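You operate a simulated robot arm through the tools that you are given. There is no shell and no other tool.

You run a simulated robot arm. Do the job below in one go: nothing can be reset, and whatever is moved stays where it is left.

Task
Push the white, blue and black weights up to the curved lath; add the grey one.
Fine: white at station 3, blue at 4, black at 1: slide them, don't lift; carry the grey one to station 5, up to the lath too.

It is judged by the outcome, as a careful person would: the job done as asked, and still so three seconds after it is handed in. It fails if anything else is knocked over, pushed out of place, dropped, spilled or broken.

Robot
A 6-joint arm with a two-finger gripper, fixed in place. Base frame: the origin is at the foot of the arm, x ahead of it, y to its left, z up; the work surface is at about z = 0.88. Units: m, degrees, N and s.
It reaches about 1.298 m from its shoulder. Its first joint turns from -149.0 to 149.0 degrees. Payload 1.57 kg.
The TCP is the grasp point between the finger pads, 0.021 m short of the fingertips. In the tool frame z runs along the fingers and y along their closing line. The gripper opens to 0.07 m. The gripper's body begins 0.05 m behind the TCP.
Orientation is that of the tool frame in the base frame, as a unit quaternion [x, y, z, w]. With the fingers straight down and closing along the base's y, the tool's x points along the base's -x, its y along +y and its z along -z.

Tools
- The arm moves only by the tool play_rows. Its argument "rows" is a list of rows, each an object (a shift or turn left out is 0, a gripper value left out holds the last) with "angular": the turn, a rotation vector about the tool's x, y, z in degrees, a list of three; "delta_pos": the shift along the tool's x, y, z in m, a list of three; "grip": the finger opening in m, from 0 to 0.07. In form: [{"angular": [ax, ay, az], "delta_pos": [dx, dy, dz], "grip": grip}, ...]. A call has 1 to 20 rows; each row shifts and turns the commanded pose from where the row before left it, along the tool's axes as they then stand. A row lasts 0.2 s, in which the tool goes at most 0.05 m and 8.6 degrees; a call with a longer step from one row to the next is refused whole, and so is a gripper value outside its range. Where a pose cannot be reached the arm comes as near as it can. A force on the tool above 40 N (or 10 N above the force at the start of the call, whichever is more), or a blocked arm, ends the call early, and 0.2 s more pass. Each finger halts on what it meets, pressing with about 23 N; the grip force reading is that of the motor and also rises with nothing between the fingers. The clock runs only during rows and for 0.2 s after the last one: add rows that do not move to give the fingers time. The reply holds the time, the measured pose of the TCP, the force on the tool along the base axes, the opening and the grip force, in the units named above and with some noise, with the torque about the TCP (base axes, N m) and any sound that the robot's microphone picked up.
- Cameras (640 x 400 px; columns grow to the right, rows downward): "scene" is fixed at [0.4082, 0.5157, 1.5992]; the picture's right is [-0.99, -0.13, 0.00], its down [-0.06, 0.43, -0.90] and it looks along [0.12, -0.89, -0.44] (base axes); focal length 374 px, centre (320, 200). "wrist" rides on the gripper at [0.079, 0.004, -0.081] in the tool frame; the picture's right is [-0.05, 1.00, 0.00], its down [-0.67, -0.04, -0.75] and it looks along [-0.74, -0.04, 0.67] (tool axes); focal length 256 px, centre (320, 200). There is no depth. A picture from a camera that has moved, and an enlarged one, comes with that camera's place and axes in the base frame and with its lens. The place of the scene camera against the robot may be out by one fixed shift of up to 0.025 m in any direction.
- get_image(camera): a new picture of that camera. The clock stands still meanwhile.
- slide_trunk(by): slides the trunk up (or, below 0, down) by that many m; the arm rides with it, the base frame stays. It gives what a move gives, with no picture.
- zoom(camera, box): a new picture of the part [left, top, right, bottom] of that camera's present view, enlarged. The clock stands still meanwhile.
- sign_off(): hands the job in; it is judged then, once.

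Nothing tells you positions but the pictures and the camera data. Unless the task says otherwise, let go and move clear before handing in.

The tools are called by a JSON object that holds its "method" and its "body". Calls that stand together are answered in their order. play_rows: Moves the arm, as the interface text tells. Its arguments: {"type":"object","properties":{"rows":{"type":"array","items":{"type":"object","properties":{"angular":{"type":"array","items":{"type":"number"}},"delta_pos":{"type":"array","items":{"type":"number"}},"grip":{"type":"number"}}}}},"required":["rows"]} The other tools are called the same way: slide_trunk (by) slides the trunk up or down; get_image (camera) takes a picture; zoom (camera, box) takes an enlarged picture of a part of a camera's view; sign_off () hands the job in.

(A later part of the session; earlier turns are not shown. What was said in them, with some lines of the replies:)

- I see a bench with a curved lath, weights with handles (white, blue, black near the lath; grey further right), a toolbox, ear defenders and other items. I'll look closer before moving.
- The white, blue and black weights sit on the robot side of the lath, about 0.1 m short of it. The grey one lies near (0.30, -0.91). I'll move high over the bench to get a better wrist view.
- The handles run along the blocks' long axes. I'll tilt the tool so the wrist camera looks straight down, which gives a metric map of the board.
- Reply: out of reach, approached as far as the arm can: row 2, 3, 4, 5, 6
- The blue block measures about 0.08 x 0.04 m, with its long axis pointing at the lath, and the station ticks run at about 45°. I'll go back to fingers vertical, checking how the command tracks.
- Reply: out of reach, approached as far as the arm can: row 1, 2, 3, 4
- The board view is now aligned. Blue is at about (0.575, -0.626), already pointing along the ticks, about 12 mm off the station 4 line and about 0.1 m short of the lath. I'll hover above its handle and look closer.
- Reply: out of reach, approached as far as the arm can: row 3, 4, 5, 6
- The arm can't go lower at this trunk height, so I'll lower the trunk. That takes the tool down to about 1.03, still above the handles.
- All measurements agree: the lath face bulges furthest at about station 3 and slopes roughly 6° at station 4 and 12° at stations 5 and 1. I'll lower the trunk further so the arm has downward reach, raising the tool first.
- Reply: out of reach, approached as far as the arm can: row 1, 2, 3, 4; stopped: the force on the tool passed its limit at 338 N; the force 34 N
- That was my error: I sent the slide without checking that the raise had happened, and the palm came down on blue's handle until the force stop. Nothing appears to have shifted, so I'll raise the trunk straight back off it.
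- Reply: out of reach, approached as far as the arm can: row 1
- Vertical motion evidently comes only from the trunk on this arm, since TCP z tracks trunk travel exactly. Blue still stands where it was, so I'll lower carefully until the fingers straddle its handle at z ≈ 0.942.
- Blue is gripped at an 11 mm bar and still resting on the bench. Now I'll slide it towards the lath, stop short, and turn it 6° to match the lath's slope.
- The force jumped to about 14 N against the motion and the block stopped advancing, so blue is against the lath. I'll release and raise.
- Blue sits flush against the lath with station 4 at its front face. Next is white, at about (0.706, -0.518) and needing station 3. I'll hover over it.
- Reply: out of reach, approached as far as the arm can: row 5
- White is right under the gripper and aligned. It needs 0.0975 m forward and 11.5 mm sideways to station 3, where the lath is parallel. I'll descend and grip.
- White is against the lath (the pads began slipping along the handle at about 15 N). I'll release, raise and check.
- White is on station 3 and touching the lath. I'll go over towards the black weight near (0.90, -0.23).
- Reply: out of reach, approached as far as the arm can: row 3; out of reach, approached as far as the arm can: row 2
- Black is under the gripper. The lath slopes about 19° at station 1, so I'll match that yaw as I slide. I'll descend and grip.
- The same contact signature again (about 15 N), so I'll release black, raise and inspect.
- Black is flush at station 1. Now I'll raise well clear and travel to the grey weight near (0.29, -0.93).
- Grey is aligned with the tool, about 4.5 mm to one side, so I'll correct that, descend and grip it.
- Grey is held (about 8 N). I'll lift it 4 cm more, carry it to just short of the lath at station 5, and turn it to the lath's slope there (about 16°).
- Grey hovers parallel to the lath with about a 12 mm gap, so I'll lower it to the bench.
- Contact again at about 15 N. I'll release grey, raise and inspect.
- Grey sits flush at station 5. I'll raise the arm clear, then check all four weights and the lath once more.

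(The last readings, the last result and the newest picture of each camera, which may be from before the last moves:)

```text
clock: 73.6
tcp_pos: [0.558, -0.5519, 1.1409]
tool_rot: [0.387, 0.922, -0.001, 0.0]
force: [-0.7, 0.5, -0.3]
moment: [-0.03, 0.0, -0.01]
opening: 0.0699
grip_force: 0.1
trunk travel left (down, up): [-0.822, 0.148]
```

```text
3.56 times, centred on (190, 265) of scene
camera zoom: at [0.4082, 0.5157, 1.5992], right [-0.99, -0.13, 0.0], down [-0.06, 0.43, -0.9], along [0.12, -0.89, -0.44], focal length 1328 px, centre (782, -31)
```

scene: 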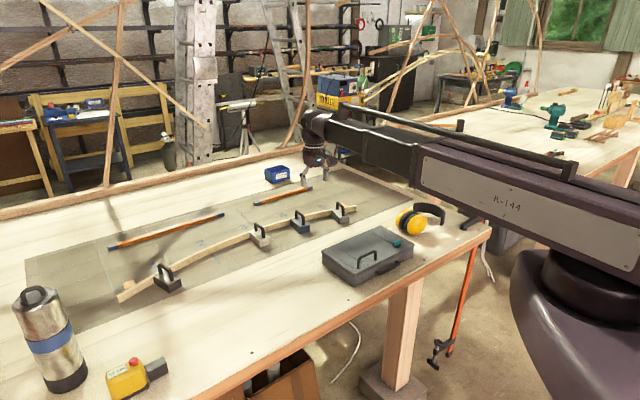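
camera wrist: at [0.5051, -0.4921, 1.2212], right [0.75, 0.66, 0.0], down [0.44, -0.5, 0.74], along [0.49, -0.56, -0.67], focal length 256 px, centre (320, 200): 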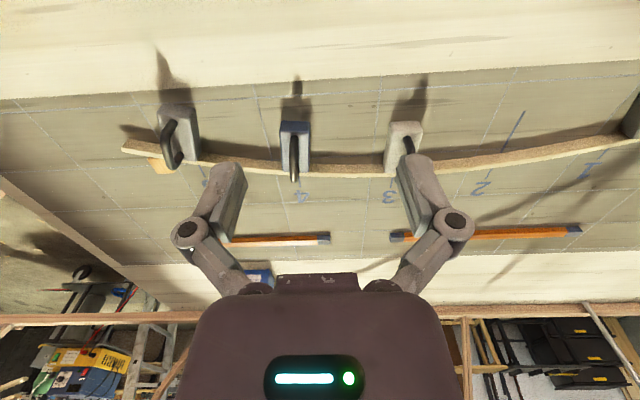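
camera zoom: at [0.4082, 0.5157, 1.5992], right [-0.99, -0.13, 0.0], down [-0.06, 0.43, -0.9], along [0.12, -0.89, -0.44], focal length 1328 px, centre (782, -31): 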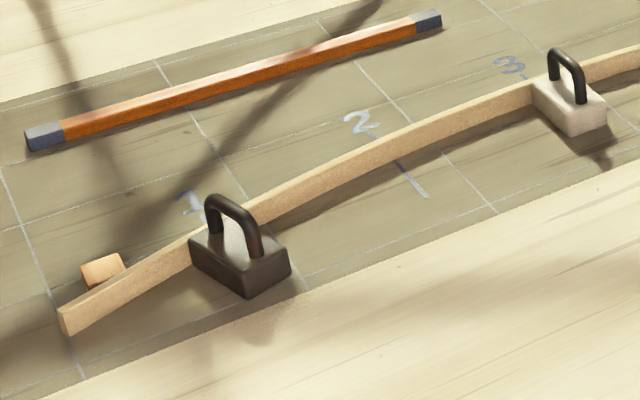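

{"method": "zoom", "body": {"camera": "wrist", "box": [260, 90, 440, 200]}}

{"method": "zoom", "body": {"camera": "wrist", "box": [110, 80, 270, 190]}}

{"method": "zoom", "body": {"camera": "scene", "box": [235, 205, 285, 255]}}

```text
3.56 times, centred on (350, 145) of wrist
camera zoom: at [0.5051, -0.4921, 1.2212], right [0.75, 0.66, 0.0], down [0.44, -0.5, 0.74], along [0.49, -0.56, -0.67], focal length 910 px, centre (213, 396)
```

zoom: 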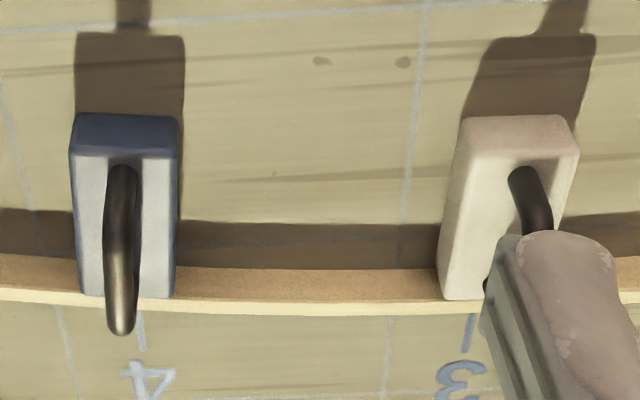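

```text
3.64 times, centred on (190, 135) of wrist
camera zoom: at [0.5051, -0.4921, 1.2212], right [0.75, 0.66, 0.0], down [0.44, -0.5, 0.74], along [0.49, -0.56, -0.67], focal length 931 px, centre (793, 436)
```

zoom: 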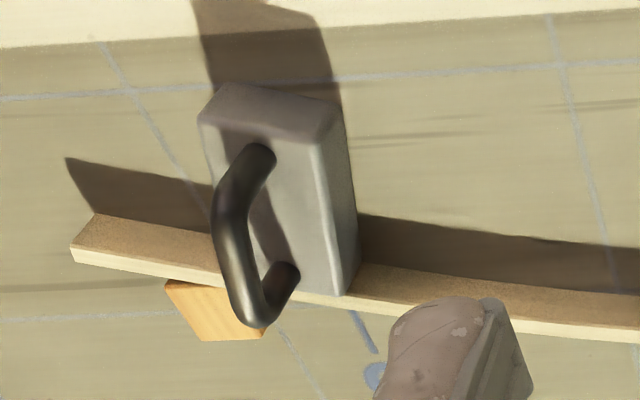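

```text
8.00 times, centred on (260, 230) of scene
camera zoom: at [0.4082, 0.5157, 1.5992], right [-0.99, -0.13, 0.0], down [-0.06, 0.43, -0.9], along [0.12, -0.89, -0.44], focal length 2989 px, centre (800, -40)
```

zoom: 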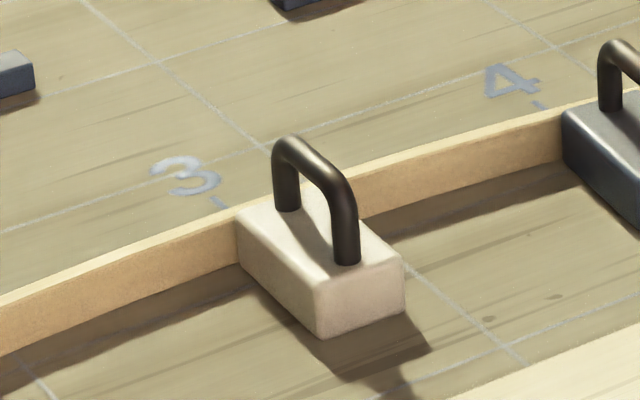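

All four weights rest against the lath: black at station 1, white at 3, blue at 4 and grey at 5. The lath and everything else look undisturbed and the gripper is empty and clear, so I'm handing in.

{"method": "sign_off", "body": {}}

```text
The job is handed in.
```

All four weights are against the lath at their stations, and the job is handed in. White is at 3, blue at 4 and black at 1, all slid along the bench without lifting. Grey was carried to 5, set down about 12 mm short and slid in the rest of the way.

- **Contact:** I pushed each weight until the force rose to about 15 N and it stopped moving. Blue, black and grey look flush. White touches at one corner, with a gap of about 2 mm at the other.
- **Station accuracy:** where they meet the lath, blue, white and grey are within about 2 mm of their station marks, and black is about 7 mm off. I turned blue, black and grey to match the lath's slope, so their centres sit a few millimetres off the marks, up to about 9 mm for grey.
- **One mistake:** early on I lowered the trunk before checking that the arm had risen. The gripper's palm pressed down on blue's handle, peaking at 338 N, before the force limit stopped it. I raised it straight away; blue had not moved and looked undamaged.

In the last pictures the lath and its end blocks look unmoved, and nothing else on the bench was disturbed. The gripper is empty and clear of the work.
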